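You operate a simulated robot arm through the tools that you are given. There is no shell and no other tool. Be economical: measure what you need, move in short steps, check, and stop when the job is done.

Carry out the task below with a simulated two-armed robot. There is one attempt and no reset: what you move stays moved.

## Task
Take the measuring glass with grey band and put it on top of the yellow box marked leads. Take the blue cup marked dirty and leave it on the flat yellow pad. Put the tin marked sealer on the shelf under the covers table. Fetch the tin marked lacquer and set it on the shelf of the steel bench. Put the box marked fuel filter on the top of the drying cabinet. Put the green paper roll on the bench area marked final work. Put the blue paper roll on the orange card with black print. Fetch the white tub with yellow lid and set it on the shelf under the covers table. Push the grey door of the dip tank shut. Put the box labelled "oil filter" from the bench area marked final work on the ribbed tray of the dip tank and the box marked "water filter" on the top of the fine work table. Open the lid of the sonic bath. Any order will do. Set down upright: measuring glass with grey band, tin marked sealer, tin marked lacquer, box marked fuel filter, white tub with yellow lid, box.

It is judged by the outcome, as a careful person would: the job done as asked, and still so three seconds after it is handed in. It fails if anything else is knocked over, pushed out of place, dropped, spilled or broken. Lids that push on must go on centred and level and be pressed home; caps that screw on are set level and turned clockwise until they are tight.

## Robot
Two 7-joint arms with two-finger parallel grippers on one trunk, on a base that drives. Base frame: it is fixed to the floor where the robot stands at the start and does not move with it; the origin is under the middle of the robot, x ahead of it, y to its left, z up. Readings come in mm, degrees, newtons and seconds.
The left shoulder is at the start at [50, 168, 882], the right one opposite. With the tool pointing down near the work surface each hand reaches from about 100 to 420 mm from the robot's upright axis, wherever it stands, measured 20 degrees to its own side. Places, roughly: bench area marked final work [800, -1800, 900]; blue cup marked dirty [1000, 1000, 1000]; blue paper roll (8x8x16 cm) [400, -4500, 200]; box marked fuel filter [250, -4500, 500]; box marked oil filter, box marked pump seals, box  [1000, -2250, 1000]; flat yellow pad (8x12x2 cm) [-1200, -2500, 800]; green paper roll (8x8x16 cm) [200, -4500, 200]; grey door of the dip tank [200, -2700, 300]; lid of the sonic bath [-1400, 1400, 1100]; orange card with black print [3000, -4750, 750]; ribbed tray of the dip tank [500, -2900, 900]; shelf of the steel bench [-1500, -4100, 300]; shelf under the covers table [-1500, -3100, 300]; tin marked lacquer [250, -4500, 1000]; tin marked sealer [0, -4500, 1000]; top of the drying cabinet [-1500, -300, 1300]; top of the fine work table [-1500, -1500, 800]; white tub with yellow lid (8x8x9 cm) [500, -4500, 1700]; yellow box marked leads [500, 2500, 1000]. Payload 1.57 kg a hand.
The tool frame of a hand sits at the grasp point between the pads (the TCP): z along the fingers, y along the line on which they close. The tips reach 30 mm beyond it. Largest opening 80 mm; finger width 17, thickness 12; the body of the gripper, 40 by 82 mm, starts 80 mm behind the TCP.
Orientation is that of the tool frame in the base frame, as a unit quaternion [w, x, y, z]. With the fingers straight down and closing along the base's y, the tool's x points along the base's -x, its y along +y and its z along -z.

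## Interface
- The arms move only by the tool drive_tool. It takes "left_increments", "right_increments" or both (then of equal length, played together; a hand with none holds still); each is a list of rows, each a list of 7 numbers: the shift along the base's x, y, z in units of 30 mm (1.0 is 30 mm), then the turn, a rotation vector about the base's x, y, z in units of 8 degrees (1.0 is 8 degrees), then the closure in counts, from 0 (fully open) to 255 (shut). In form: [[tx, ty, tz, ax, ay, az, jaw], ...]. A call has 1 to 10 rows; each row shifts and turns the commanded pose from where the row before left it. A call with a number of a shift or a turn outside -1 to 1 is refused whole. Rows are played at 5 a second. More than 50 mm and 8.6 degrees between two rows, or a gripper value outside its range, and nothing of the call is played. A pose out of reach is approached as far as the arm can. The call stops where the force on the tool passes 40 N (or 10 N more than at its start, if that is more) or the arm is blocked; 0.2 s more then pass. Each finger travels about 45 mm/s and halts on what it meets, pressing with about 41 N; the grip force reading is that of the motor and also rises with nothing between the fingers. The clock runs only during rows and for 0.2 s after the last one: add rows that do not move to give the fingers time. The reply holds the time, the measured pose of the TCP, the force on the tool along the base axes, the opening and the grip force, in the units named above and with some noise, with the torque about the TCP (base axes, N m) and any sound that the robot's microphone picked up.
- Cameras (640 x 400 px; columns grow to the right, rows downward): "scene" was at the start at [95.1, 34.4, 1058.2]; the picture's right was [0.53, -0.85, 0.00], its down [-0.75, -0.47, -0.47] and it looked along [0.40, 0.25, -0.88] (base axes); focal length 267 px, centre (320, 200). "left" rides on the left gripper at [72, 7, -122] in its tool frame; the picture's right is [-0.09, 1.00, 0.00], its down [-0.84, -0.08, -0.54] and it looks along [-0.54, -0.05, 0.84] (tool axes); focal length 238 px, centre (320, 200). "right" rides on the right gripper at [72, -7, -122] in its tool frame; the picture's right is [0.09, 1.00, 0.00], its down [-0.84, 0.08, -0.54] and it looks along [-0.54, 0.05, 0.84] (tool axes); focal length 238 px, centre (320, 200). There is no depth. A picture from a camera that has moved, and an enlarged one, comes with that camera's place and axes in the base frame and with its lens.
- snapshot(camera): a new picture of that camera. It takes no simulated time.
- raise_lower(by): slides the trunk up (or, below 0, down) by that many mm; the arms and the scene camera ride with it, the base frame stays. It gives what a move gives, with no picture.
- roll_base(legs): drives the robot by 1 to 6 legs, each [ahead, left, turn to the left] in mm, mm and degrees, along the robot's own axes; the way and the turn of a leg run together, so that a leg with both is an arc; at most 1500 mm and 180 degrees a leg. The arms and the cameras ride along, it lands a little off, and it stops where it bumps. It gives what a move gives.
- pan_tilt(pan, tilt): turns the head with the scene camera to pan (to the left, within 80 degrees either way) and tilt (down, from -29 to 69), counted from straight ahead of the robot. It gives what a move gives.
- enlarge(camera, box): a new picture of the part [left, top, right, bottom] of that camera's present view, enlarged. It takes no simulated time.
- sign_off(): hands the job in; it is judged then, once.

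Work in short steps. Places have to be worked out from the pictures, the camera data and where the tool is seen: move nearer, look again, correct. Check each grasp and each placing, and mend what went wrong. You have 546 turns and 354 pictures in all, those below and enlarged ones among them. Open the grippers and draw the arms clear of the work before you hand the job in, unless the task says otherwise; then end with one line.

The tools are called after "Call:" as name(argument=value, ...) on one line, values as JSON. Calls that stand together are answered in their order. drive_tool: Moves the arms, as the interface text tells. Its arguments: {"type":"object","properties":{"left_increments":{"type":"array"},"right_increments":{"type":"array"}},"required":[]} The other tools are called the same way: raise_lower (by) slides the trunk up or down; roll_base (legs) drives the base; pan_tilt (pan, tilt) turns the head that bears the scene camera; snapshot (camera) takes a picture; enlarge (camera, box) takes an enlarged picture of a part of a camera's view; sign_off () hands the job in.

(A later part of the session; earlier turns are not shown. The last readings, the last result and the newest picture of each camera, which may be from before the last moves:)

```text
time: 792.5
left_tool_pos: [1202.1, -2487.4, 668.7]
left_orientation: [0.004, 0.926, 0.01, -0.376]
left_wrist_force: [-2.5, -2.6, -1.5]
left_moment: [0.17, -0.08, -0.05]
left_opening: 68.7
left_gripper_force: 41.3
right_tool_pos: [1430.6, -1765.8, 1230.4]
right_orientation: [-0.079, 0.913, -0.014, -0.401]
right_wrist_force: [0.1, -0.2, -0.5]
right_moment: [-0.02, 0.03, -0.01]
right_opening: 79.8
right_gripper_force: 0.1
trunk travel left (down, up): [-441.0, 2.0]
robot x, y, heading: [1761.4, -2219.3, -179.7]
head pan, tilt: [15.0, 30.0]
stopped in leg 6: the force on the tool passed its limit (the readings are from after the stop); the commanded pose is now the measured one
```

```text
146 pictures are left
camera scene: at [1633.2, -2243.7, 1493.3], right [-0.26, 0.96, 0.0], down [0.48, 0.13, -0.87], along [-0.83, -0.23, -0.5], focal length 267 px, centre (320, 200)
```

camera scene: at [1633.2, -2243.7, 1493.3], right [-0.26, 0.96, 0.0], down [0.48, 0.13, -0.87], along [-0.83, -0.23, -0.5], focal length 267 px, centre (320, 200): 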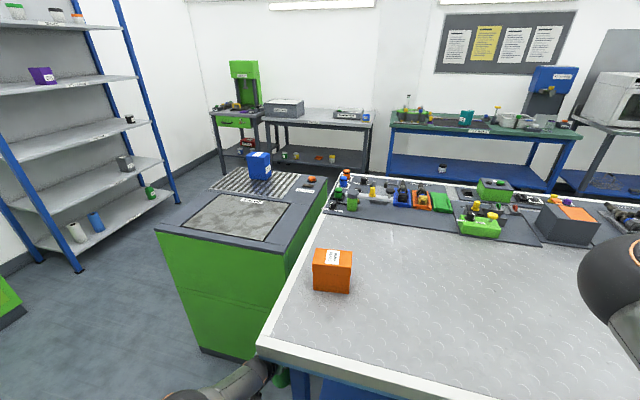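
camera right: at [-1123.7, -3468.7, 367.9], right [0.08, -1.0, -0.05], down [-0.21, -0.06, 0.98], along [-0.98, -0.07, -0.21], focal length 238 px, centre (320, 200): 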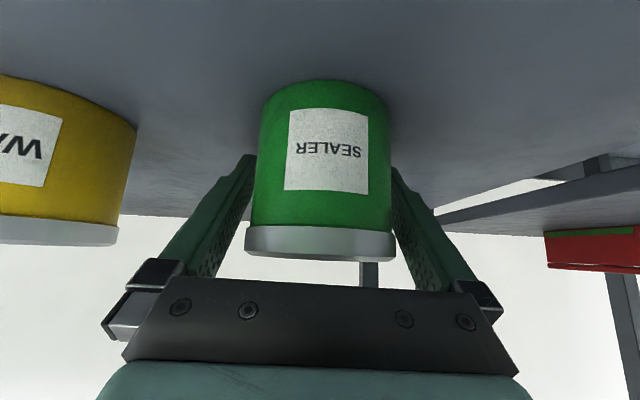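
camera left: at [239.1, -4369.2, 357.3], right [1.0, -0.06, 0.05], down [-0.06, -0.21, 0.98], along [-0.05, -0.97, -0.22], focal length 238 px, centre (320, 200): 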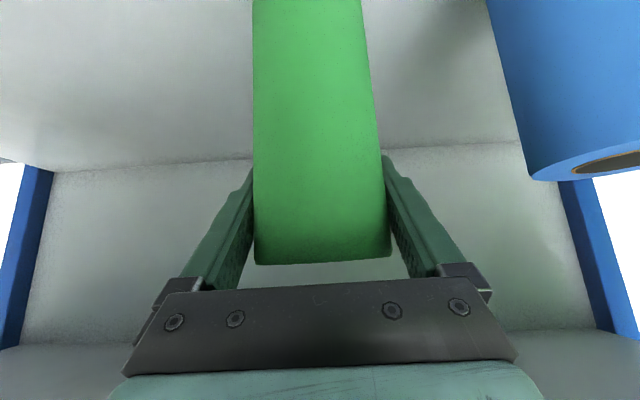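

I forgot to raise the arm: the roll touched the bench end. Back off (−y, then +x) and raise it.

Call:
roll_base(legs=[[0, 60, 0], [-200, 0, 0]])

Call:
drive_tool(left_increments=[[0, 0, 1, 0, 0, 0, 100], [0, 0, 1, 0, 0, 0, 100], [0, 0, 1, 0, 0, 0, 100], [0, 0, 1, 0, 0, 0, 100], [0, 0, 1, 0, 0, 0, 100], [0, 0, 1, 0, 0, 0, 100], [0, 0, 1, 0, 0, 0, 100], [0, 0, 1, 0, 0, 0, 100], [0, 0, 1, 0, 0, 0, 100], [0, 0, 1, 0, 0, 0, 100]])

Call:
drive_tool(left_increments=[[0, 0, 1, 0, 0, 0, 100], [0, 0, 1, 0, 0, 0, 100], [0, 0, 1, 0, 0, 0, 100], [0, 0, 0.5, 0, 0, 0, 100], [0, 0, 0, 0, 0, 0, 100]])

Call:
snapshot(camera="left")

Call:
snapshot(camera="scene")

```text
time: 794.6
left_tool_pos: [1400.2, -2545.9, 670.5]
left_orientation: [0.003, 0.926, 0.009, -0.377]
left_wrist_force: [-1.1, -0.1, -1.3]
left_moment: [0.02, 0.03, 0.02]
left_opening: 68.8
left_gripper_force: 40.8
right_tool_pos: [1628.9, -1825.4, 1231.2]
right_orientation: [-0.079, 0.912, -0.013, -0.402]
right_wrist_force: [0.3, 0.2, -0.3]
right_moment: [0.02, -0.01, 0.0]
right_opening: 80.2
right_gripper_force: 0.1
trunk travel left (down, up): [-441.0, 2.0]
robot x, y, heading: [1957.7, -2277.3, -179.7]
head pan, tilt: [15.0, 30.0]
```

```text
time: 796.8
left_tool_pos: [1401.0, -2546.2, 970.7]
left_orientation: [0.003, 0.926, 0.01, -0.378]
left_wrist_force: [-0.1, -0.6, -2.5]
left_moment: [-0.02, 0.02, 0.02]
left_opening: 69.0
left_gripper_force: 41.4
right_tool_pos: [1628.4, -1824.0, 1231.1]
right_orientation: [-0.079, 0.913, -0.014, -0.401]
right_wrist_force: [0.1, 0.7, 1.0]
right_moment: [0.01, -0.03, 0.02]
right_opening: 79.9
right_gripper_force: 0.1
trunk travel left (down, up): [-441.0, 2.0]
robot x, y, heading: [1958.9, -2279.5, -179.7]
head pan, tilt: [15.0, 30.0]
```

```text
time: 798.0
left_tool_pos: [1399.2, -2545.7, 1075.3]
left_orientation: [0.002, 0.926, 0.009, -0.378]
left_wrist_force: [0.1, 0.1, -0.9]
left_moment: [0.02, 0.01, 0.0]
left_opening: 68.9
left_gripper_force: 41.2
right_tool_pos: [1628.3, -1825.5, 1231.0]
right_orientation: [-0.079, 0.912, -0.013, -0.402]
right_wrist_force: [0.1, -0.2, -0.7]
right_moment: [-0.03, -0.01, 0.01]
right_opening: 79.8
right_gripper_force: 0.0
trunk travel left (down, up): [-441.0, 2.0]
robot x, y, heading: [1959.8, -2280.1, -179.8]
head pan, tilt: [15.0, 30.0]
```

```text
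145 pictures are left
camera left: at [1534.5, -2551.4, 1113.3], right [-0.05, -1.0, 0.06], down [-0.22, 0.07, 0.97], along [-0.97, 0.03, -0.22], focal length 238 px, centre (320, 200)
```

left: 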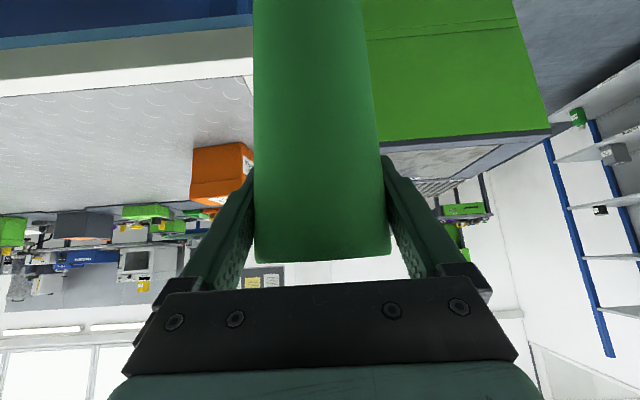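

```text
144 pictures are left
camera scene: at [1831.6, -2302.8, 1493.4], right [-0.26, 0.96, 0.0], down [0.48, 0.13, -0.87], along [-0.84, -0.23, -0.5], focal length 267 px, centre (320, 200)
```

scene: 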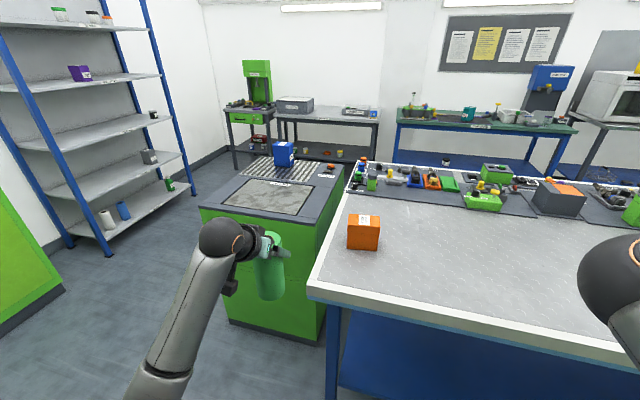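

Roll is fine and above bench height. Move +y 390 mm, then ahead over the open plate where the boxes stood.

Call:
roll_base(legs=[[0, -390, 0], [350, 0, 0]])

Call:
snapshot(camera="left")

Call:
snapshot(camera="scene")

```text
time: 802.3
left_tool_pos: [1047.0, -2170.2, 1074.3]
left_orientation: [0.004, 0.926, 0.013, -0.377]
left_wrist_force: [-0.9, 0.3, -1.9]
left_moment: [0.0, 0.0, -0.01]
left_opening: 69.1
left_gripper_force: 41.3
right_tool_pos: [1272.3, -1448.4, 1231.2]
right_orientation: [-0.077, 0.913, -0.009, -0.4]
right_wrist_force: [-0.8, -0.2, -0.8]
right_moment: [0.01, 0.0, 0.0]
right_opening: 80.0
right_gripper_force: 0.0
trunk travel left (down, up): [-441.0, 2.0]
robot x, y, heading: [1605.9, -1900.1, -179.5]
head pan, tilt: [15.0, 30.0]
```

```text
143 pictures are left
camera left: at [1182.5, -2174.8, 1112.7], right [-0.04, -1.0, 0.06], down [-0.22, 0.07, 0.97], along [-0.97, 0.02, -0.22], focal length 238 px, centre (320, 200)
```

left: 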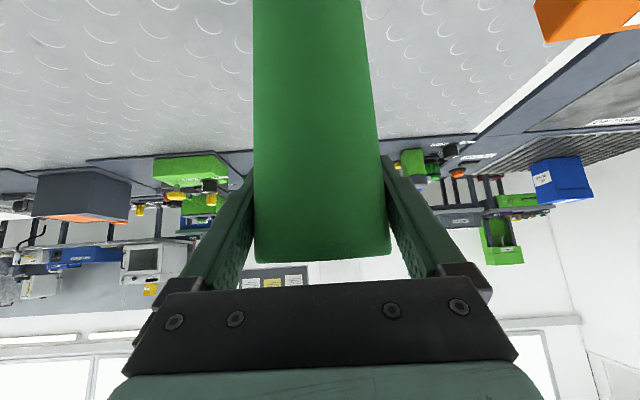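

```text
142 pictures are left
camera scene: at [1477.8, -1924.2, 1493.3], right [-0.27, 0.96, 0.0], down [0.48, 0.14, -0.87], along [-0.83, -0.23, -0.5], focal length 267 px, centre (320, 200)
```

scene: 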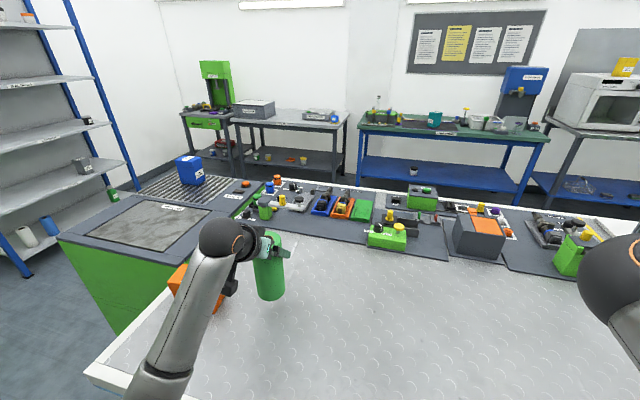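

Open plate below. Lower 45 mm then feel for contact.

Call:
drive_tool(left_increments=[[0, 0, -0.7, 0, 0, 0, 100], [0, 0, -0.6, 0, 0, 0, 100], [0, 0, -0.12, 0, 0, 0, 100], [0, 0, 0, 0, 0, 0, 100]])

Call:
drive_tool(left_increments=[[0, 0, -0.12, 0, 0, 0, 100], [0, 0, -0.12, 0, 0, 0, 100], [0, 0, 0, 0, 0, 0, 100]])

Call:
drive_tool(left_increments=[[0, 0, -0.12, 0, 0, 0, 100], [0, 0, 0, 0, 0, 0, 100]])

```text
time: 803.3
left_tool_pos: [1047.9, -2171.0, 1033.0]
left_orientation: [0.005, 0.926, 0.013, -0.378]
left_wrist_force: [-0.2, 0.6, -2.1]
left_moment: [0.0, 0.05, 0.01]
left_opening: 69.2
left_gripper_force: 40.8
right_tool_pos: [1271.8, -1447.6, 1231.1]
right_orientation: [-0.077, 0.913, -0.01, -0.401]
right_wrist_force: [0.5, -0.1, -0.2]
right_moment: [-0.03, 0.02, 0.0]
right_opening: 80.1
right_gripper_force: 0.0
trunk travel left (down, up): [-441.0, 2.0]
robot x, y, heading: [1604.5, -1901.7, -179.4]
head pan, tilt: [15.0, 30.0]
```

```text
time: 804.1
left_tool_pos: [1047.9, -2171.0, 1025.7]
left_orientation: [0.004, 0.926, 0.013, -0.378]
left_wrist_force: [0.8, 0.3, -2.0]
left_moment: [-0.02, 0.02, -0.04]
left_opening: 69.1
left_gripper_force: 41.1
right_tool_pos: [1272.8, -1448.1, 1231.5]
right_orientation: [-0.077, 0.913, -0.01, -0.401]
right_wrist_force: [0.1, 0.1, -0.2]
right_moment: [0.02, 0.05, -0.01]
right_opening: 80.1
right_gripper_force: 0.0
trunk travel left (down, up): [-441.0, 2.0]
robot x, y, heading: [1602.3, -1896.8, -179.6]
head pan, tilt: [15.0, 30.0]
```

```text
time: 804.7
left_tool_pos: [1046.9, -2172.0, 1022.3]
left_orientation: [0.004, 0.926, 0.013, -0.378]
left_wrist_force: [0.2, -0.1, -2.3]
left_moment: [0.0, 0.03, 0.02]
left_opening: 69.2
left_gripper_force: 41.2
right_tool_pos: [1272.6, -1447.2, 1231.6]
right_orientation: [-0.077, 0.913, -0.01, -0.401]
right_wrist_force: [-0.1, 0.4, 0.0]
right_moment: [0.02, 0.02, -0.02]
right_opening: 80.3
right_gripper_force: 0.1
trunk travel left (down, up): [-441.0, 2.0]
robot x, y, heading: [1601.1, -1901.8, -179.4]
head pan, tilt: [15.0, 30.0]
```

Call:
drive_tool(left_increments=[[0, 0, -0.12, 0, 0, 0, 100], [0, 0, -0.12, 0, 0, 0, 100], [0, 0, 0, 0, 0, 0, 100]])

Call:
drive_tool(left_increments=[[0, 0, -0.1, 0, 0, 0, 100], [0, 0, 0, 0, 0, 0, 100]])

Call:
drive_tool(left_increments=[[0, 0, -0.1, 0, 0, 0, 100], [0, 0, 0, 0, 0, 0, 100]])

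```text
time: 805.5
left_tool_pos: [1048.3, -2171.2, 1021.6]
left_orientation: [0.005, 0.923, 0.013, -0.384]
left_wrist_force: [5.9, -0.7, 24.3]
left_moment: [-0.53, -0.36, 0.43]
left_opening: 68.7
left_gripper_force: 40.8
right_tool_pos: [1274.0, -1446.0, 1232.7]
right_orientation: [-0.077, 0.912, -0.01, -0.403]
right_wrist_force: [-0.2, -0.3, -0.4]
right_moment: [-0.02, 0.02, -0.02]
right_opening: 79.9
right_gripper_force: 0.1
trunk travel left (down, up): [-441.0, 2.0]
robot x, y, heading: [1604.6, -1901.2, -179.4]
head pan, tilt: [15.0, 30.0]
```

```text
time: 806.1
left_tool_pos: [1048.1, -2171.0, 1018.4]
left_orientation: [0.006, 0.923, 0.012, -0.385]
left_wrist_force: [3.0, -4.5, 28.2]
left_moment: [-0.69, 0.0, 0.43]
left_opening: 69.1
left_gripper_force: 40.6
right_tool_pos: [1274.6, -1448.4, 1232.9]
right_orientation: [-0.078, 0.912, -0.011, -0.403]
right_wrist_force: [-0.3, -0.5, 0.3]
right_moment: [0.0, 0.01, -0.03]
right_opening: 80.2
right_gripper_force: 0.1
trunk travel left (down, up): [-441.0, 2.0]
robot x, y, heading: [1607.5, -1898.1, -179.2]
head pan, tilt: [15.0, 30.0]
```

```text
time: 806.7
left_tool_pos: [1046.4, -2171.1, 1015.4]
left_orientation: [0.005, 0.922, 0.012, -0.386]
left_wrist_force: [3.7, -6.9, 30.2]
left_moment: [-0.83, 0.0, 0.29]
left_opening: 69.2
left_gripper_force: 41.4
right_tool_pos: [1273.4, -1446.8, 1232.9]
right_orientation: [-0.077, 0.912, -0.011, -0.403]
right_wrist_force: [-0.3, 0.1, 0.5]
right_moment: [-0.01, -0.04, 0.01]
right_opening: 79.7
right_gripper_force: 0.0
trunk travel left (down, up): [-441.0, 2.0]
robot x, y, heading: [1604.5, -1901.5, -179.2]
head pan, tilt: [15.0, 30.0]
```

Contact. Relieve, open, and retreat along the finger axis.

Call:
drive_tool(left_increments=[[0, 0, 0.25, 0, 0, 0, 100], [0, 0, 0, 0, 0, 0, 50], [0, 0, 0, 0, 0, 0, 0], [0, 0, 0, 0, 0, 0, 0], [0, 0, 0, 0, 0, 0, 0], [0.7, 0, 0.7, 0, 0, 0, 0], [0.7, 0, 0.7, 0, 0, 0, 0], [0.7, 0, 0.7, 0, 0, 0, 0]])

Call:
roll_base(legs=[[-280, 0, 0]])

Call:
snapshot(camera="scene")

```text
time: 808.5
left_tool_pos: [1110.6, -2173.1, 1078.0]
left_orientation: [0.004, 0.926, 0.013, -0.377]
left_wrist_force: [-0.6, -0.5, -0.1]
left_moment: [-0.02, 0.02, -0.02]
left_opening: 80.1
left_gripper_force: 0.1
right_tool_pos: [1272.4, -1447.0, 1231.6]
right_orientation: [-0.078, 0.912, -0.011, -0.402]
right_wrist_force: [0.4, 0.3, 1.3]
right_moment: [-0.03, 0.01, 0.01]
right_opening: 79.8
right_gripper_force: 0.0
trunk travel left (down, up): [-441.0, 2.0]
robot x, y, heading: [1604.9, -1898.7, -179.5]
head pan, tilt: [15.0, 30.0]
```

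```text
time: 810.5
left_tool_pos: [1389.9, -2169.5, 1078.5]
left_orientation: [0.005, 0.926, 0.012, -0.378]
left_wrist_force: [1.6, 0.1, 0.6]
left_moment: [0.0, 0.0, -0.01]
left_opening: 80.1
left_gripper_force: 0.0
right_tool_pos: [1551.4, -1445.2, 1231.3]
right_orientation: [-0.078, 0.912, -0.011, -0.402]
right_wrist_force: [0.0, 0.0, 0.7]
right_moment: [-0.01, -0.01, 0.0]
right_opening: 80.1
right_gripper_force: 0.1
trunk travel left (down, up): [-441.0, 2.0]
robot x, y, heading: [1885.2, -1897.2, -179.2]
head pan, tilt: [15.0, 30.0]
```

```text
141 pictures are left
camera scene: at [1757.9, -1920.6, 1493.5], right [-0.27, 0.96, 0.0], down [0.48, 0.14, -0.87], along [-0.83, -0.23, -0.5], focal length 267 px, centre (320, 200)
```

scene: 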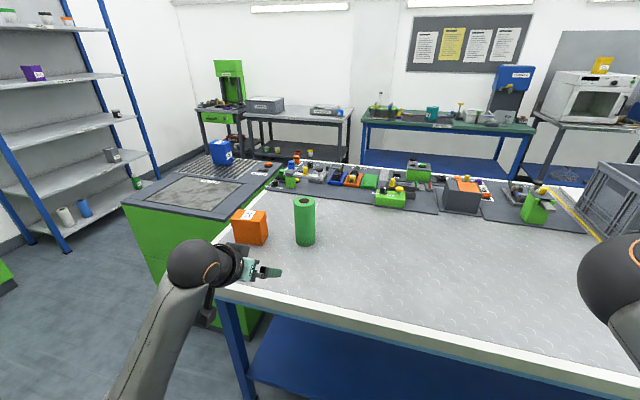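

Green roll stands in the FINAL WORK area. Now the blue roll: drive back to the rack.

Call:
roll_base(legs=[[0, 800, 0], [0, 800, 0], [870, 0, 0], [870, 0, 0], [0, 0, 89.2]])

Call:
drive_tool(left_increments=[[0, -0.2, -1, 0, 0, 0, 0], [0, -0.2, -1, 0, 0, 0, 0], [0, -0.2, -1, 0, 0, 0, 0], [0, 0, -1, 0, 0, 0, 0], [0, 0, -1, 0, 0, 0, 0], [0, 0, -1, 0, 0, 0, 0], [0, 0, -1, 0, 0, 0, 0], [0, 0, -1, 0, 0, 0, 0], [0, 0, -1, 0, 0, 0, 0], [0, 0, -1, 0, 0, 0, 0]])

Call:
raise_lower(by=-390)

Call:
snapshot(camera="left")

```text
time: 830.9
left_tool_pos: [401.1, -4022.4, 1077.5]
left_orientation: [0.269, 0.649, 0.661, -0.265]
left_wrist_force: [0.1, -0.2, -0.8]
left_moment: [-0.01, 0.02, 0.0]
left_opening: 79.6
left_gripper_force: 0.1
right_tool_pos: [-321.5, -3855.0, 1231.3]
right_orientation: [0.227, 0.656, 0.635, -0.339]
right_wrist_force: [-0.1, 0.4, -0.4]
right_moment: [0.01, 0.0, 0.01]
right_opening: 79.8
right_gripper_force: 0.1
trunk travel left (down, up): [-441.0, 2.0]
robot x, y, heading: [129.9, -3523.0, -89.6]
head pan, tilt: [15.0, 30.0]
```

```text
time: 833.1
left_tool_pos: [399.4, -4040.2, 777.8]
left_orientation: [0.269, 0.648, 0.661, -0.265]
left_wrist_force: [0.1, -0.6, 1.2]
left_moment: [-0.03, -0.03, -0.02]
left_opening: 80.1
left_gripper_force: 0.0
right_tool_pos: [-321.8, -3854.6, 1230.5]
right_orientation: [0.227, 0.655, 0.635, -0.339]
right_wrist_force: [0.4, 0.4, 0.1]
right_moment: [0.05, 0.0, -0.02]
right_opening: 80.0
right_gripper_force: 0.0
trunk travel left (down, up): [-441.0, 2.0]
robot x, y, heading: [131.2, -3525.4, -89.9]
head pan, tilt: [15.0, 30.0]
```

```text
time: 836.8
left_tool_pos: [398.4, -4039.5, 388.9]
left_orientation: [0.269, 0.648, 0.661, -0.265]
left_wrist_force: [0.3, -0.6, 0.1]
left_moment: [0.02, -0.02, 0.0]
left_opening: 80.1
left_gripper_force: 0.1
right_tool_pos: [-321.4, -3854.6, 841.4]
right_orientation: [0.228, 0.655, 0.636, -0.339]
right_wrist_force: [-0.3, -0.2, -0.6]
right_moment: [0.02, -0.02, 0.01]
right_opening: 80.1
right_gripper_force: 0.1
trunk travel left (down, up): [-51.0, 392.0]
robot x, y, heading: [132.9, -3526.4, -89.8]
head pan, tilt: [15.0, 30.0]
```

```text
140 pictures are left
camera left: at [403.1, -3903.4, 425.9], right [1.0, -0.05, 0.06], down [-0.07, -0.22, 0.97], along [-0.03, -0.97, -0.22], focal length 238 px, centre (320, 200)
```

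left: 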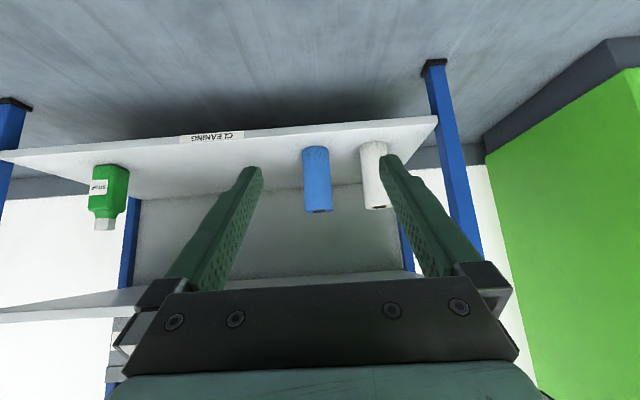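

Blue roll at x≈381. Shift, lower to z≈278 and approach as with the green one.

Call:
roll_base(legs=[[305, -17, 0]])

Call:
drive_tool(left_increments=[[0, 0, -1, 0, 0, 0, 0], [0, 0, -1, 0, 0, 0, 0], [0, 0, -1, 0, 0, 0, 0], [0, 0, -0.7, 0, 0, 0, 0], [0, 0, 0, 0, 0, 0, 0]])

Call:
snapshot(camera="left")

```text
time: 838.9
left_tool_pos: [383.4, -4351.2, 388.5]
left_orientation: [0.269, 0.648, 0.662, -0.265]
left_wrist_force: [0.8, -0.2, -1.0]
left_moment: [0.04, 0.02, -0.02]
left_opening: 79.8
left_gripper_force: 0.0
right_tool_pos: [-337.5, -4165.9, 840.5]
right_orientation: [0.227, 0.655, 0.636, -0.339]
right_wrist_force: [-0.8, -0.2, 0.7]
right_moment: [0.02, 0.01, -0.03]
right_opening: 79.9
right_gripper_force: 0.0
trunk travel left (down, up): [-51.0, 392.0]
robot x, y, heading: [118.6, -3835.8, -89.6]
head pan, tilt: [15.0, 30.0]
```

```text
time: 840.1
left_tool_pos: [384.1, -4353.7, 277.1]
left_orientation: [0.269, 0.648, 0.662, -0.265]
left_wrist_force: [-0.7, 0.7, 0.0]
left_moment: [0.02, 0.01, 0.0]
left_opening: 80.1
left_gripper_force: 0.0
right_tool_pos: [-338.3, -4166.7, 841.8]
right_orientation: [0.228, 0.655, 0.636, -0.339]
right_wrist_force: [0.0, 0.6, -0.3]
right_moment: [0.0, -0.04, 0.02]
right_opening: 80.0
right_gripper_force: 0.1
trunk travel left (down, up): [-51.0, 392.0]
robot x, y, heading: [120.3, -3836.8, -89.7]
head pan, tilt: [15.0, 30.0]
```

```text
139 pictures are left
camera left: at [386.6, -4217.3, 314.3], right [1.0, -0.05, 0.06], down [-0.07, -0.22, 0.97], along [-0.03, -0.97, -0.22], focal length 238 px, centre (320, 200)
```

left: 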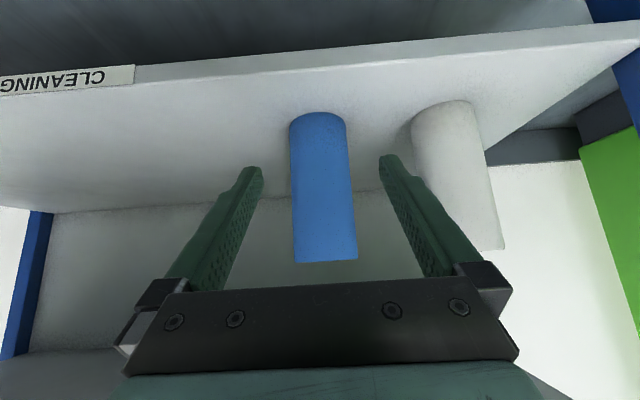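

Same picture as with the green roll. Trim −4 mm x and advance 150 mm.

Call:
drive_tool(left_increments=[[-0.16, 0, 0, 0, 0, 0, 0], [0, 0, 0, 0, 0, 0, 0]])

Call:
roll_base(legs=[[150, 0, 0]])

Call:
snapshot(camera="left")

```text
time: 840.7
left_tool_pos: [379.3, -4351.9, 276.7]
left_orientation: [0.269, 0.648, 0.662, -0.265]
left_wrist_force: [0.6, 0.5, -0.2]
left_moment: [0.0, 0.01, 0.01]
left_opening: 79.9
left_gripper_force: 0.1
right_tool_pos: [-336.6, -4167.4, 841.5]
right_orientation: [0.228, 0.655, 0.636, -0.339]
right_wrist_force: [0.7, -0.2, -0.2]
right_moment: [-0.03, 0.01, -0.03]
right_opening: 79.9
right_gripper_force: 0.1
trunk travel left (down, up): [-51.0, 392.0]
robot x, y, heading: [113.9, -3836.1, -89.7]
head pan, tilt: [15.0, 30.0]
```

```text
time: 842.1
left_tool_pos: [380.1, -4501.3, 276.7]
left_orientation: [0.269, 0.649, 0.661, -0.265]
left_wrist_force: [-0.7, -0.4, 0.4]
left_moment: [-0.01, -0.03, -0.01]
left_opening: 79.8
left_gripper_force: 0.1
right_tool_pos: [-336.5, -4315.2, 841.3]
right_orientation: [0.227, 0.655, 0.636, -0.339]
right_wrist_force: [-0.4, 0.1, 0.0]
right_moment: [-0.03, 0.0, 0.01]
right_opening: 79.9
right_gripper_force: 0.1
trunk travel left (down, up): [-51.0, 392.0]
robot x, y, heading: [121.1, -3981.7, -89.7]
head pan, tilt: [15.0, 30.0]
```

```text
138 pictures are left
camera left: at [382.7, -4365.6, 314.8], right [1.0, -0.05, 0.06], down [-0.07, -0.22, 0.97], along [-0.03, -0.97, -0.22], focal length 238 px, centre (320, 200)
```

left: 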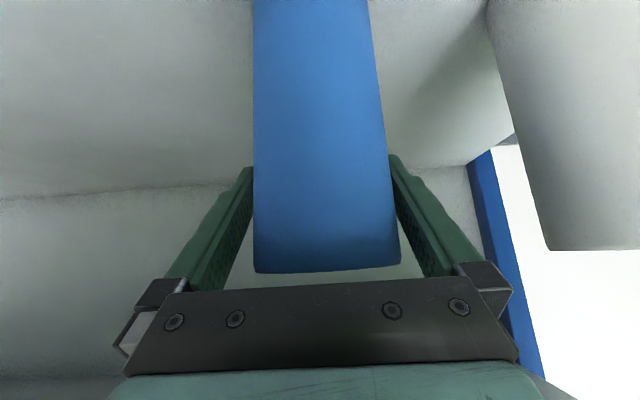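

Centred. Close and lift with the trunk.

Call:
drive_tool(left_increments=[[0, 0, 0, 0, 0, 0, 100], [0, 0, 0, 0, 0, 0, 100], [0, 0, 0, 0, 0, 0, 100], [0, 0, 0, 0, 0, 0, 100]])

Call:
raise_lower(by=40)

Call:
snapshot(camera="left")

```text
time: 843.1
left_tool_pos: [379.4, -4501.8, 276.9]
left_orientation: [0.269, 0.648, 0.661, -0.265]
left_wrist_force: [0.8, -0.2, 0.8]
left_moment: [-0.03, -0.02, 0.03]
left_opening: 69.1
left_gripper_force: 41.1
right_tool_pos: [-336.6, -4315.4, 841.4]
right_orientation: [0.227, 0.656, 0.635, -0.34]
right_wrist_force: [-0.4, -0.3, 0.3]
right_moment: [-0.01, -0.01, -0.01]
right_opening: 79.9
right_gripper_force: 0.1
trunk travel left (down, up): [-51.0, 392.0]
robot x, y, heading: [117.8, -3986.9, -89.9]
head pan, tilt: [15.0, 30.0]
```

```text
time: 843.9
left_tool_pos: [379.7, -4501.5, 316.8]
left_orientation: [0.269, 0.649, 0.66, -0.266]
left_wrist_force: [0.0, -0.1, -2.6]
left_moment: [-0.02, 0.03, -0.03]
left_opening: 68.8
left_gripper_force: 41.1
right_tool_pos: [-337.8, -4315.1, 881.4]
right_orientation: [0.227, 0.655, 0.635, -0.339]
right_wrist_force: [0.3, 0.2, 0.7]
right_moment: [-0.01, -0.01, -0.01]
right_opening: 79.9
right_gripper_force: 0.1
trunk travel left (down, up): [-91.0, 352.0]
robot x, y, heading: [114.0, -3988.1, -89.6]
head pan, tilt: [15.0, 30.0]
```

```text
137 pictures are left
camera left: at [382.6, -4365.6, 354.6], right [1.0, -0.05, 0.06], down [-0.07, -0.22, 0.97], along [-0.03, -0.97, -0.22], focal length 238 px, centre (320, 200)
```

left: 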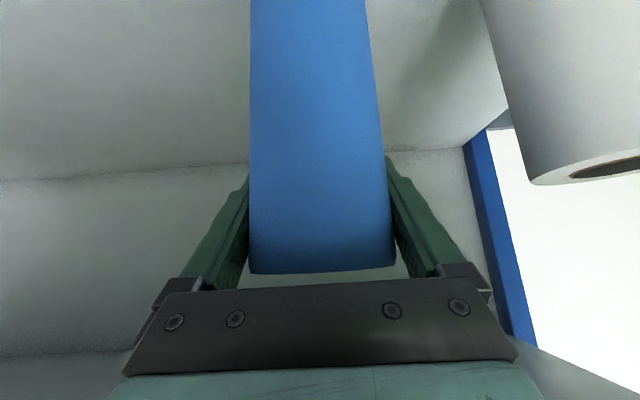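

Blue roll held. Back out, raise everything, and look east for the orange card.

Call:
roll_base(legs=[[-500, 0, 0]])

Call:
raise_lower(by=350)

Call:
drive_tool(left_increments=[[0, 0, 1, 0, 0, 0, 100], [0, 0, 1, 0, 0, 0, 100], [0, 0, 1, 0, 0, 0, 100], [0, 0, 1, 0, 0, 0, 100], [0, 0, 1, 0, 0, 0, 100], [0, 0, 1, 0, 0, 0, 100], [0, 0, 1, 0, 0, 0, 100], [0, 0, 1, 0, 0, 0, 100], [0, 0, 1, 0, 0, 0, 100], [0, 0, 1, 0, 0, 0, 100]])

Call:
pan_tilt(pan=65, tilt=18)

Call:
snapshot(camera="scene")

```text
time: 846.8
left_tool_pos: [374.9, -4013.5, 317.0]
left_orientation: [0.268, 0.651, 0.659, -0.266]
left_wrist_force: [-0.1, -0.7, -2.0]
left_moment: [-0.05, -0.01, -0.01]
left_opening: 68.8
left_gripper_force: 41.6
right_tool_pos: [-338.6, -3823.2, 881.7]
right_orientation: [0.226, 0.659, 0.632, -0.341]
right_wrist_force: [0.1, 0.8, 0.3]
right_moment: [0.02, 0.02, -0.02]
right_opening: 80.3
right_gripper_force: 0.1
trunk travel left (down, up): [-91.0, 352.0]
robot x, y, heading: [119.2, -3493.6, -90.3]
head pan, tilt: [15.0, 30.0]
```

```text
time: 850.2
left_tool_pos: [375.6, -4013.5, 666.7]
left_orientation: [0.268, 0.651, 0.658, -0.266]
left_wrist_force: [-0.4, -0.1, -0.6]
left_moment: [-0.03, -0.03, 0.03]
left_opening: 68.8
left_gripper_force: 40.9
right_tool_pos: [-338.8, -3821.6, 1230.2]
right_orientation: [0.226, 0.658, 0.632, -0.341]
right_wrist_force: [-0.3, -0.5, -0.4]
right_moment: [-0.04, 0.01, 0.03]
right_opening: 79.7
right_gripper_force: 0.1
trunk travel left (down, up): [-441.0, 2.0]
robot x, y, heading: [117.3, -3500.4, -90.0]
head pan, tilt: [15.0, 30.0]
```

```text
time: 852.5
left_tool_pos: [375.1, -4012.8, 966.3]
left_orientation: [0.268, 0.651, 0.659, -0.265]
left_wrist_force: [-1.2, 0.1, -1.5]
left_moment: [-0.02, 0.0, 0.01]
left_opening: 68.8
left_gripper_force: 40.8
right_tool_pos: [-339.9, -3822.2, 1231.5]
right_orientation: [0.226, 0.658, 0.633, -0.34]
right_wrist_force: [-0.6, 0.0, -0.1]
right_moment: [0.01, -0.01, -0.01]
right_opening: 79.9
right_gripper_force: 0.0
trunk travel left (down, up): [-441.0, 2.0]
robot x, y, heading: [115.6, -3497.4, -90.3]
head pan, tilt: [15.0, 30.0]
```

```text
time: 853.6
left_tool_pos: [374.2, -4014.1, 967.1]
left_orientation: [0.268, 0.651, 0.659, -0.266]
left_wrist_force: [-1.0, -0.3, -2.0]
left_moment: [-0.03, -0.01, 0.0]
left_opening: 68.7
left_gripper_force: 40.7
right_tool_pos: [-339.1, -3822.5, 1230.2]
right_orientation: [0.226, 0.658, 0.633, -0.34]
right_wrist_force: [0.3, -0.2, -0.2]
right_moment: [0.0, 0.0, 0.01]
right_opening: 80.0
right_gripper_force: 0.2
trunk travel left (down, up): [-441.0, 2.0]
robot x, y, heading: [121.9, -3494.2, -90.1]
head pan, tilt: [65.0, 18.0]
```

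```text
136 pictures are left
camera scene: at [202.7, -3576.0, 1512.7], right [-0.43, -0.9, 0.0], down [-0.28, 0.13, -0.95], along [0.86, -0.41, -0.31], focal length 267 px, centre (320, 200)
```

scene: 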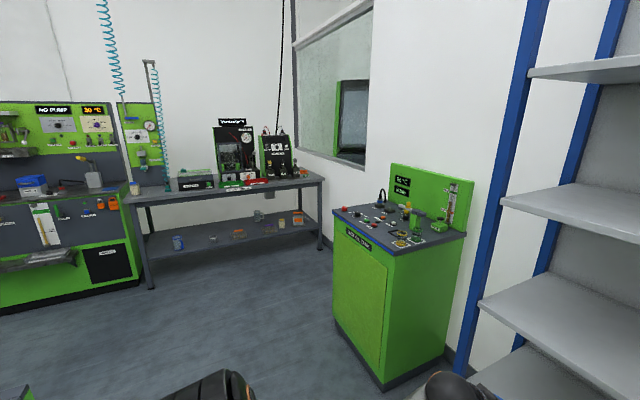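

Call:
enlarge(camera="scene", box=[130, 150, 340, 260])

```text
3.05 times, centred on (235, 205) of scene
camera zoom: at [202.7, -3576.0, 1512.7], right [-0.43, -0.9, 0.0], down [-0.28, 0.13, -0.95], along [0.86, -0.41, -0.31], focal length 814 px, centre (579, 185)
```

zoom: 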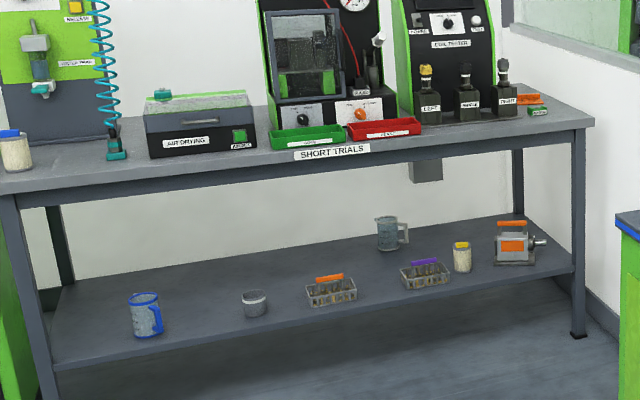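

The orange card lies at the far right end of the SHORT TRIALS table top (≈(3100, −4750)). To get close to that corner I first tuck the right hand in closer.

Call:
drive_tool(right_increments=[[0.5, 0.5, 0.3, 0, 0, 0, 0], [0.7, 0.5, 0.3, 0, 0, 0, 0], [0.7, 0.5, 0, 0, 0, 0, 0], [0.7, 0, 0, 0, 0, 0, 0], [0.7, 0, 0, 0, 0, 0, 0], [0.7, 0, 0, 0, 0, 0, 0]])

Call:
pan_tilt(pan=-40, tilt=55)

Call:
snapshot(camera="scene")

```text
time: 855.0
left_tool_pos: [373.6, -4014.9, 965.6]
left_orientation: [0.269, 0.651, 0.658, -0.266]
left_wrist_force: [-0.3, -0.7, -1.8]
left_moment: [-0.04, -0.01, 0.02]
left_opening: 68.8
left_gripper_force: 40.7
right_tool_pos: [-274.4, -3793.3, 1283.1]
right_orientation: [0.226, 0.657, 0.634, -0.339]
right_wrist_force: [-0.6, 0.0, 0.9]
right_moment: [-0.01, -0.01, 0.02]
right_opening: 80.2
right_gripper_force: 0.1
right hand out of reach, approached as far as the arm can: row 3, 4, 5, 6
trunk travel left (down, up): [-441.0, 2.0]
robot x, y, heading: [116.9, -3494.5, -90.3]
head pan, tilt: [65.0, 18.0]
```

```text
time: 856.9
left_tool_pos: [374.3, -4013.8, 967.4]
left_orientation: [0.268, 0.651, 0.659, -0.265]
left_wrist_force: [0.3, -0.9, -2.0]
left_moment: [-0.01, 0.01, -0.01]
left_opening: 68.7
left_gripper_force: 41.3
right_tool_pos: [-274.7, -3792.2, 1282.2]
right_orientation: [0.226, 0.658, 0.633, -0.341]
right_wrist_force: [0.2, 0.6, -0.4]
right_moment: [0.01, 0.0, 0.04]
right_opening: 80.2
right_gripper_force: 0.1
trunk travel left (down, up): [-441.0, 2.0]
robot x, y, heading: [117.3, -3498.2, -90.3]
head pan, tilt: [-40.0, 55.0]
```

```text
134 pictures are left
camera scene: at [71.8, -3591.3, 1457.4], right [-0.76, 0.65, 0.0], down [0.53, 0.63, -0.57], along [-0.37, -0.44, -0.82], focal length 267 px, centre (320, 200)
```

scene: 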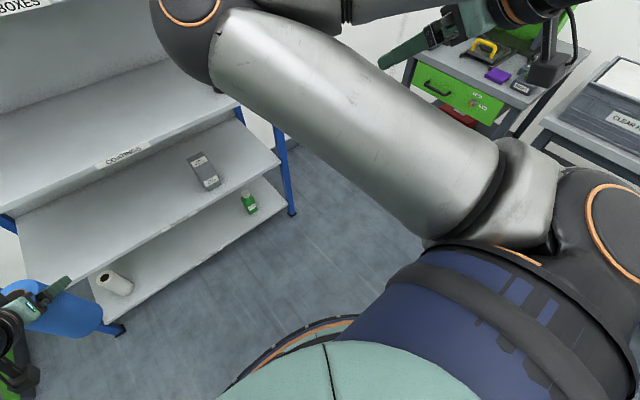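

I'll stand near the corner facing mostly −y with the table on my left. Drive east along the lane and look at the card.

Call:
roll_base(legs=[[0, 1050, 0], [0, 1030, 0]])

Call:
pan_tilt(pan=45, tilt=25)

Call:
snapshot(camera="scene")

```text
time: 867.3
left_tool_pos: [2466.7, -4035.3, 965.9]
left_orientation: [0.267, 0.654, 0.655, -0.267]
left_wrist_force: [-0.2, -0.2, -1.5]
left_moment: [-0.05, 0.01, 0.01]
left_opening: 68.4
left_gripper_force: 40.3
right_tool_pos: [1820.5, -3805.9, 1282.7]
right_orientation: [0.224, 0.662, 0.629, -0.341]
right_wrist_force: [0.3, 0.0, -0.4]
right_moment: [0.01, 0.01, 0.03]
right_opening: 79.9
right_gripper_force: 0.1
trunk travel left (down, up): [-441.0, 2.0]
robot x, y, heading: [2215.7, -3512.6, -90.6]
head pan, tilt: [-40.0, 55.0]
```

```text
time: 868.9
left_tool_pos: [2465.6, -4034.9, 966.7]
left_orientation: [0.266, 0.655, 0.654, -0.268]
left_wrist_force: [-0.5, -0.2, -1.8]
left_moment: [-0.01, 0.01, 0.01]
left_opening: 68.7
left_gripper_force: 41.0
right_tool_pos: [1820.2, -3807.8, 1283.2]
right_orientation: [0.223, 0.662, 0.629, -0.342]
right_wrist_force: [0.1, 1.6, 0.3]
right_moment: [-0.04, 0.0, -0.01]
right_opening: 80.0
right_gripper_force: 0.0
trunk travel left (down, up): [-441.0, 2.0]
robot x, y, heading: [2213.1, -3515.9, -90.8]
head pan, tilt: [45.0, 25.0]
```

```text
133 pictures are left
camera scene: at [2279.9, -3620.5, 1501.4], right [-0.72, -0.7, 0.0], down [-0.29, 0.3, -0.91], along [0.63, -0.65, -0.42], focal length 267 px, centre (320, 200)
```

scene: 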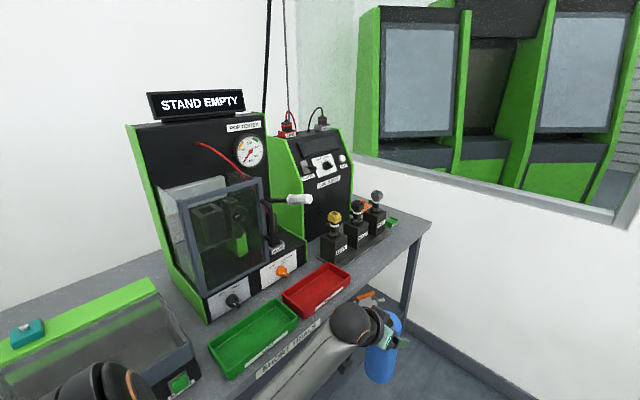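

Call:
enlarge(camera="scene", box=[300, 170, 450, 280])

```text
3.64 times, centred on (375, 225) of scene
camera zoom: at [2279.9, -3620.5, 1501.4], right [-0.72, -0.7, 0.0], down [-0.29, 0.3, -0.91], along [0.63, -0.65, -0.42], focal length 971 px, centre (120, 109)
```

zoom: 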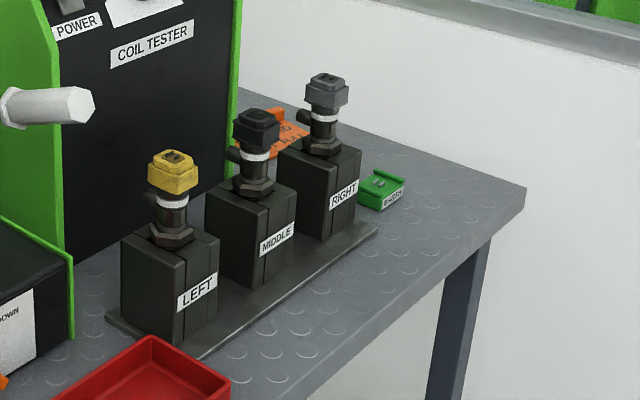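

The card lies behind/right of the "RIGHT" block, ≈(3000, −4730). I shift west, raise the hand to z≈1200, and reorient the left arm to reach out to the left with the tool yawed 45°.

Call:
roll_base(legs=[[0, -220, 0]])

Call:
drive_tool(left_increments=[[0, 0, 1, 0, 0, 0, 100], [0, 0, 1, 0, 0, 0, 100], [0.8, 0, 1, 0, 0, 0.5, 100], [0.8, 0.2, 1, 0, 0, 0.6, 100], [0.8, 0.2, 1, 0, 0, 0.6, 100], [0.8, 0.2, 1, 0, 0, 0.6, 100], [0.8, 0.2, 1, 0, 0, 0.6, 100], [0.8, 0.2, 0.8, 0, 0, 0.6, 100], [0.8, 0.2, 0, 0, 0, 0.6, 100], [0.8, 0.2, 0, 0, 0, 0.6, 100]])

Call:
snapshot(camera="left")

```text
time: 870.5
left_tool_pos: [2249.5, -4030.4, 966.5]
left_orientation: [0.267, 0.653, 0.656, -0.267]
left_wrist_force: [-0.8, 0.4, -2.2]
left_moment: [-0.02, 0.01, 0.01]
left_opening: 68.7
left_gripper_force: 41.0
right_tool_pos: [1600.8, -3807.4, 1282.8]
right_orientation: [0.225, 0.659, 0.631, -0.341]
right_wrist_force: [-0.5, 0.3, -0.8]
right_moment: [-0.03, -0.05, 0.02]
right_opening: 79.9
right_gripper_force: 0.1
trunk travel left (down, up): [-441.0, 2.0]
robot x, y, heading: [1994.4, -3514.3, -90.2]
head pan, tilt: [45.0, 25.0]
```

```text
time: 872.7
left_tool_pos: [2441.9, -3987.8, 1200.4]
left_orientation: [0.338, 0.405, 0.833, -0.166]
left_wrist_force: [-0.1, -0.2, -1.2]
left_moment: [-0.03, -0.02, 0.01]
left_opening: 68.7
left_gripper_force: 40.6
right_tool_pos: [1602.7, -3807.0, 1283.5]
right_orientation: [0.225, 0.66, 0.631, -0.341]
right_wrist_force: [-0.6, -0.7, 0.8]
right_moment: [0.02, 0.01, 0.02]
right_opening: 80.1
right_gripper_force: 0.1
trunk travel left (down, up): [-441.0, 2.0]
robot x, y, heading: [1998.3, -3514.1, -90.5]
head pan, tilt: [45.0, 25.0]
```

```text
131 pictures are left
camera left: at [2362.0, -3876.8, 1238.2], right [0.82, 0.56, 0.06], down [0.08, -0.22, 0.97], along [0.56, -0.8, -0.22], focal length 238 px, centre (320, 200)
```

left: 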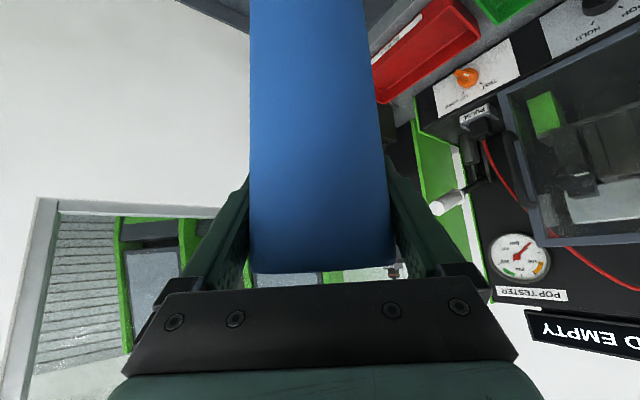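

Hand is at 1200 with the tool pointing −52°. Turn left 15° and drive south to y≈−4390, keeping the hand west of the table.

Call:
roll_base(legs=[[0, 0, 15], [560, -150, 0]])

Call:
pan_tilt(pan=40, tilt=30)

Call:
snapshot(camera="scene")

```text
time: 876.9
left_tool_pos: [2538.7, -4441.4, 1199.6]
left_orientation: [0.357, 0.297, 0.877, -0.121]
left_wrist_force: [0.2, -1.6, -1.8]
left_moment: [-0.02, -0.01, 0.02]
left_opening: 68.8
left_gripper_force: 40.7
right_tool_pos: [1680.6, -4479.0, 1283.3]
right_orientation: [0.267, 0.574, 0.71, -0.309]
right_wrist_force: [-0.2, 0.1, 0.2]
right_moment: [-0.04, -0.02, -0.01]
right_opening: 79.9
right_gripper_force: 0.0
trunk travel left (down, up): [-441.0, 2.0]
robot x, y, heading: [1988.6, -4095.2, -75.5]
head pan, tilt: [45.0, 25.0]
```

```text
time: 877.6
left_tool_pos: [2537.9, -4441.2, 1200.1]
left_orientation: [0.357, 0.296, 0.878, -0.12]
left_wrist_force: [1.1, -0.3, -1.6]
left_moment: [-0.03, -0.02, 0.0]
left_opening: 68.7
left_gripper_force: 41.1
right_tool_pos: [1680.7, -4478.1, 1283.6]
right_orientation: [0.266, 0.574, 0.71, -0.309]
right_wrist_force: [0.2, -0.3, -0.9]
right_moment: [0.0, 0.0, 0.02]
right_opening: 79.9
right_gripper_force: 0.1
trunk travel left (down, up): [-441.0, 2.0]
robot x, y, heading: [1987.3, -4093.6, -75.9]
head pan, tilt: [40.0, 30.0]
```

```text
130 pictures are left
camera scene: at [2070.9, -4184.7, 1493.4], right [-0.58, -0.81, 0.0], down [-0.41, 0.29, -0.87], along [0.7, -0.51, -0.5], focal length 267 px, centre (320, 200)
```

scene: 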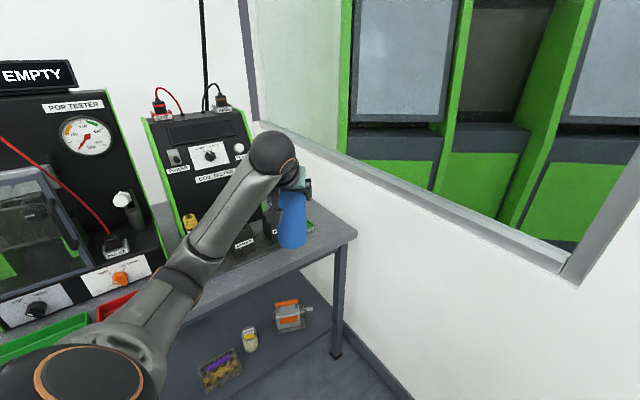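

Wall is at y≈−4935, fine. Move the remaining 280 mm south and use the wrist camera.

Call:
roll_base(legs=[[272, -70, 0]])

Call:
snapshot(camera="left")

Call:
snapshot(camera="scene")

```text
time: 879.5
left_tool_pos: [2541.4, -4715.4, 1199.7]
left_orientation: [0.357, 0.292, 0.879, -0.119]
left_wrist_force: [0.0, -0.2, -1.7]
left_moment: [0.0, -0.01, 0.02]
left_opening: 68.6
left_gripper_force: 41.4
right_tool_pos: [1685.0, -4760.7, 1283.1]
right_orientation: [0.268, 0.57, 0.713, -0.308]
right_wrist_force: [0.0, -0.3, 0.8]
right_moment: [0.05, 0.0, -0.03]
right_opening: 79.9
right_gripper_force: 0.1
trunk travel left (down, up): [-441.0, 2.0]
robot x, y, heading: [1989.5, -4373.5, -75.1]
head pan, tilt: [40.0, 30.0]
```

```text
129 pictures are left
camera left: at [2435.5, -4629.9, 1238.0], right [0.65, 0.76, 0.06], down [0.13, -0.19, 0.97], along [0.75, -0.62, -0.22], focal length 238 px, centre (320, 200)
```

left: 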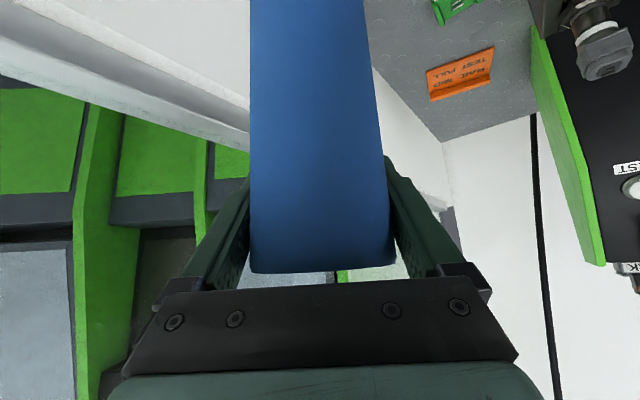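

```text
128 pictures are left
camera scene: at [2071.9, -4464.1, 1493.3], right [-0.58, -0.82, 0.0], down [-0.41, 0.29, -0.87], along [0.71, -0.5, -0.5], focal length 267 px, centre (320, 200)
```

scene: 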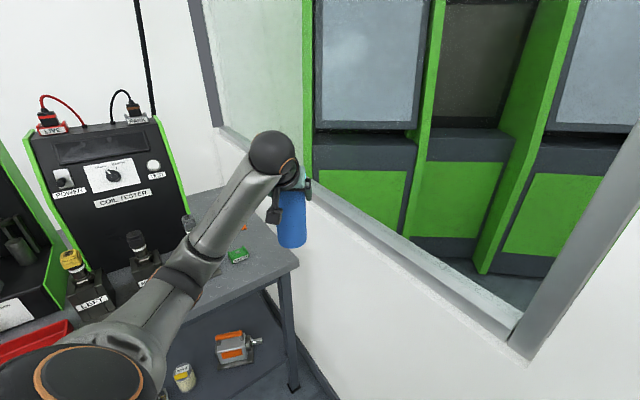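

Triangulated: card ≈(2966, −4664, z≈885). I yaw the tool 15° more toward +x and drive in over the table (+x 390).

Call:
drive_tool(left_increments=[[0, 0, 0, 0, 0, 0.9, 100], [0, 0, 0, 0, 0, 0.9, 100], [0, 0, 0, 0, 0, 0, 100]])

Call:
roll_base(legs=[[95, 355, 0]])

Call:
snapshot(camera="left")

Call:
snapshot(camera="scene")

```text
time: 880.4
left_tool_pos: [2540.9, -4717.1, 1200.1]
left_orientation: [0.37, 0.179, 0.909, -0.074]
left_wrist_force: [-0.4, -0.3, -1.6]
left_moment: [-0.01, 0.01, -0.01]
left_opening: 68.8
left_gripper_force: 41.6
right_tool_pos: [1685.3, -4760.5, 1284.7]
right_orientation: [0.268, 0.57, 0.713, -0.307]
right_wrist_force: [0.7, -0.1, 0.7]
right_moment: [0.0, -0.02, 0.04]
right_opening: 80.1
right_gripper_force: 0.0
trunk travel left (down, up): [-441.0, 2.0]
robot x, y, heading: [1985.7, -4369.2, -75.1]
head pan, tilt: [40.0, 30.0]
```

```text
time: 882.7
left_tool_pos: [2908.1, -4719.0, 1200.2]
left_orientation: [0.371, 0.181, 0.908, -0.074]
left_wrist_force: [-0.2, 1.4, -2.3]
left_moment: [0.04, -0.02, 0.01]
left_opening: 68.8
left_gripper_force: 41.5
right_tool_pos: [2050.8, -4764.2, 1282.9]
right_orientation: [0.268, 0.571, 0.712, -0.309]
right_wrist_force: [0.0, -0.2, 0.2]
right_moment: [0.0, 0.0, 0.0]
right_opening: 80.0
right_gripper_force: 0.0
trunk travel left (down, up): [-441.0, 2.0]
robot x, y, heading: [2353.6, -4377.6, -75.3]
head pan, tilt: [40.0, 30.0]
```

```text
127 pictures are left
camera left: at [2783.4, -4662.0, 1238.3], right [0.44, 0.89, 0.06], down [0.17, -0.15, 0.97], along [0.88, -0.42, -0.22], focal length 238 px, centre (320, 200)
```

left: 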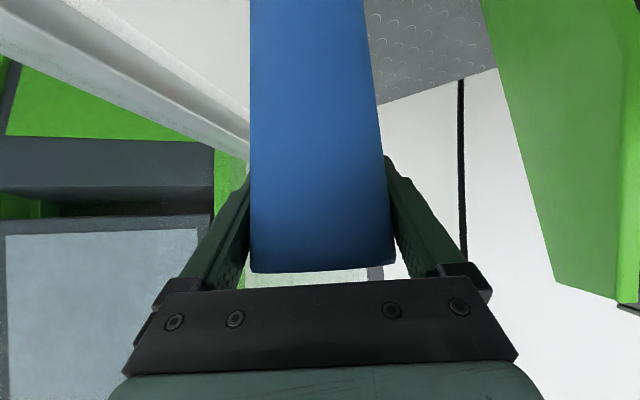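

```text
126 pictures are left
camera scene: at [2438.8, -4467.2, 1493.4], right [-0.58, -0.82, 0.0], down [-0.41, 0.29, -0.87], along [0.71, -0.5, -0.5], focal length 267 px, centre (320, 200)
```

scene: 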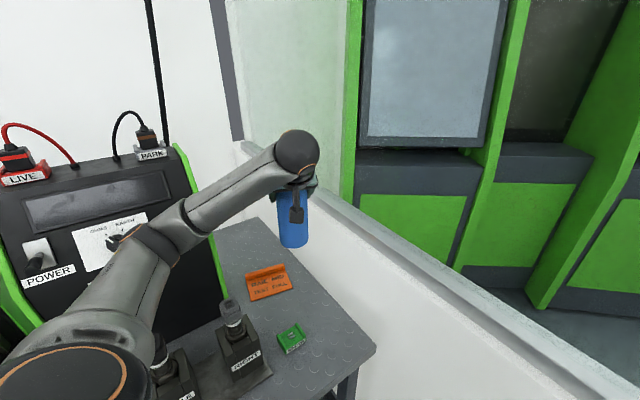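

Call:
enlarge(camera="scene", box=[200, 220, 360, 340])

```text
3.33 times, centred on (280, 280) of scene
camera zoom: at [2438.8, -4467.2, 1493.4], right [-0.58, -0.82, 0.0], down [-0.41, 0.29, -0.87], along [0.71, -0.5, -0.5], focal length 890 px, centre (453, -67)
```

zoom: 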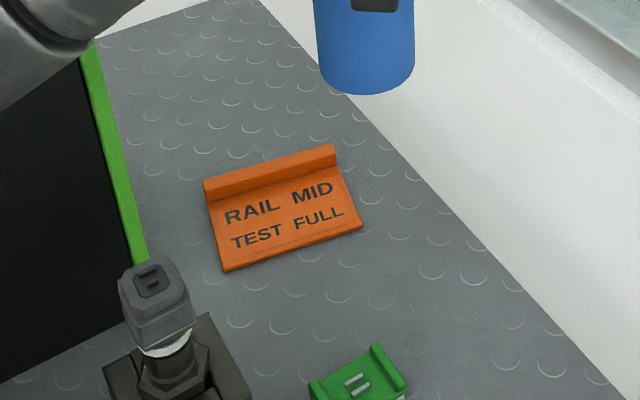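

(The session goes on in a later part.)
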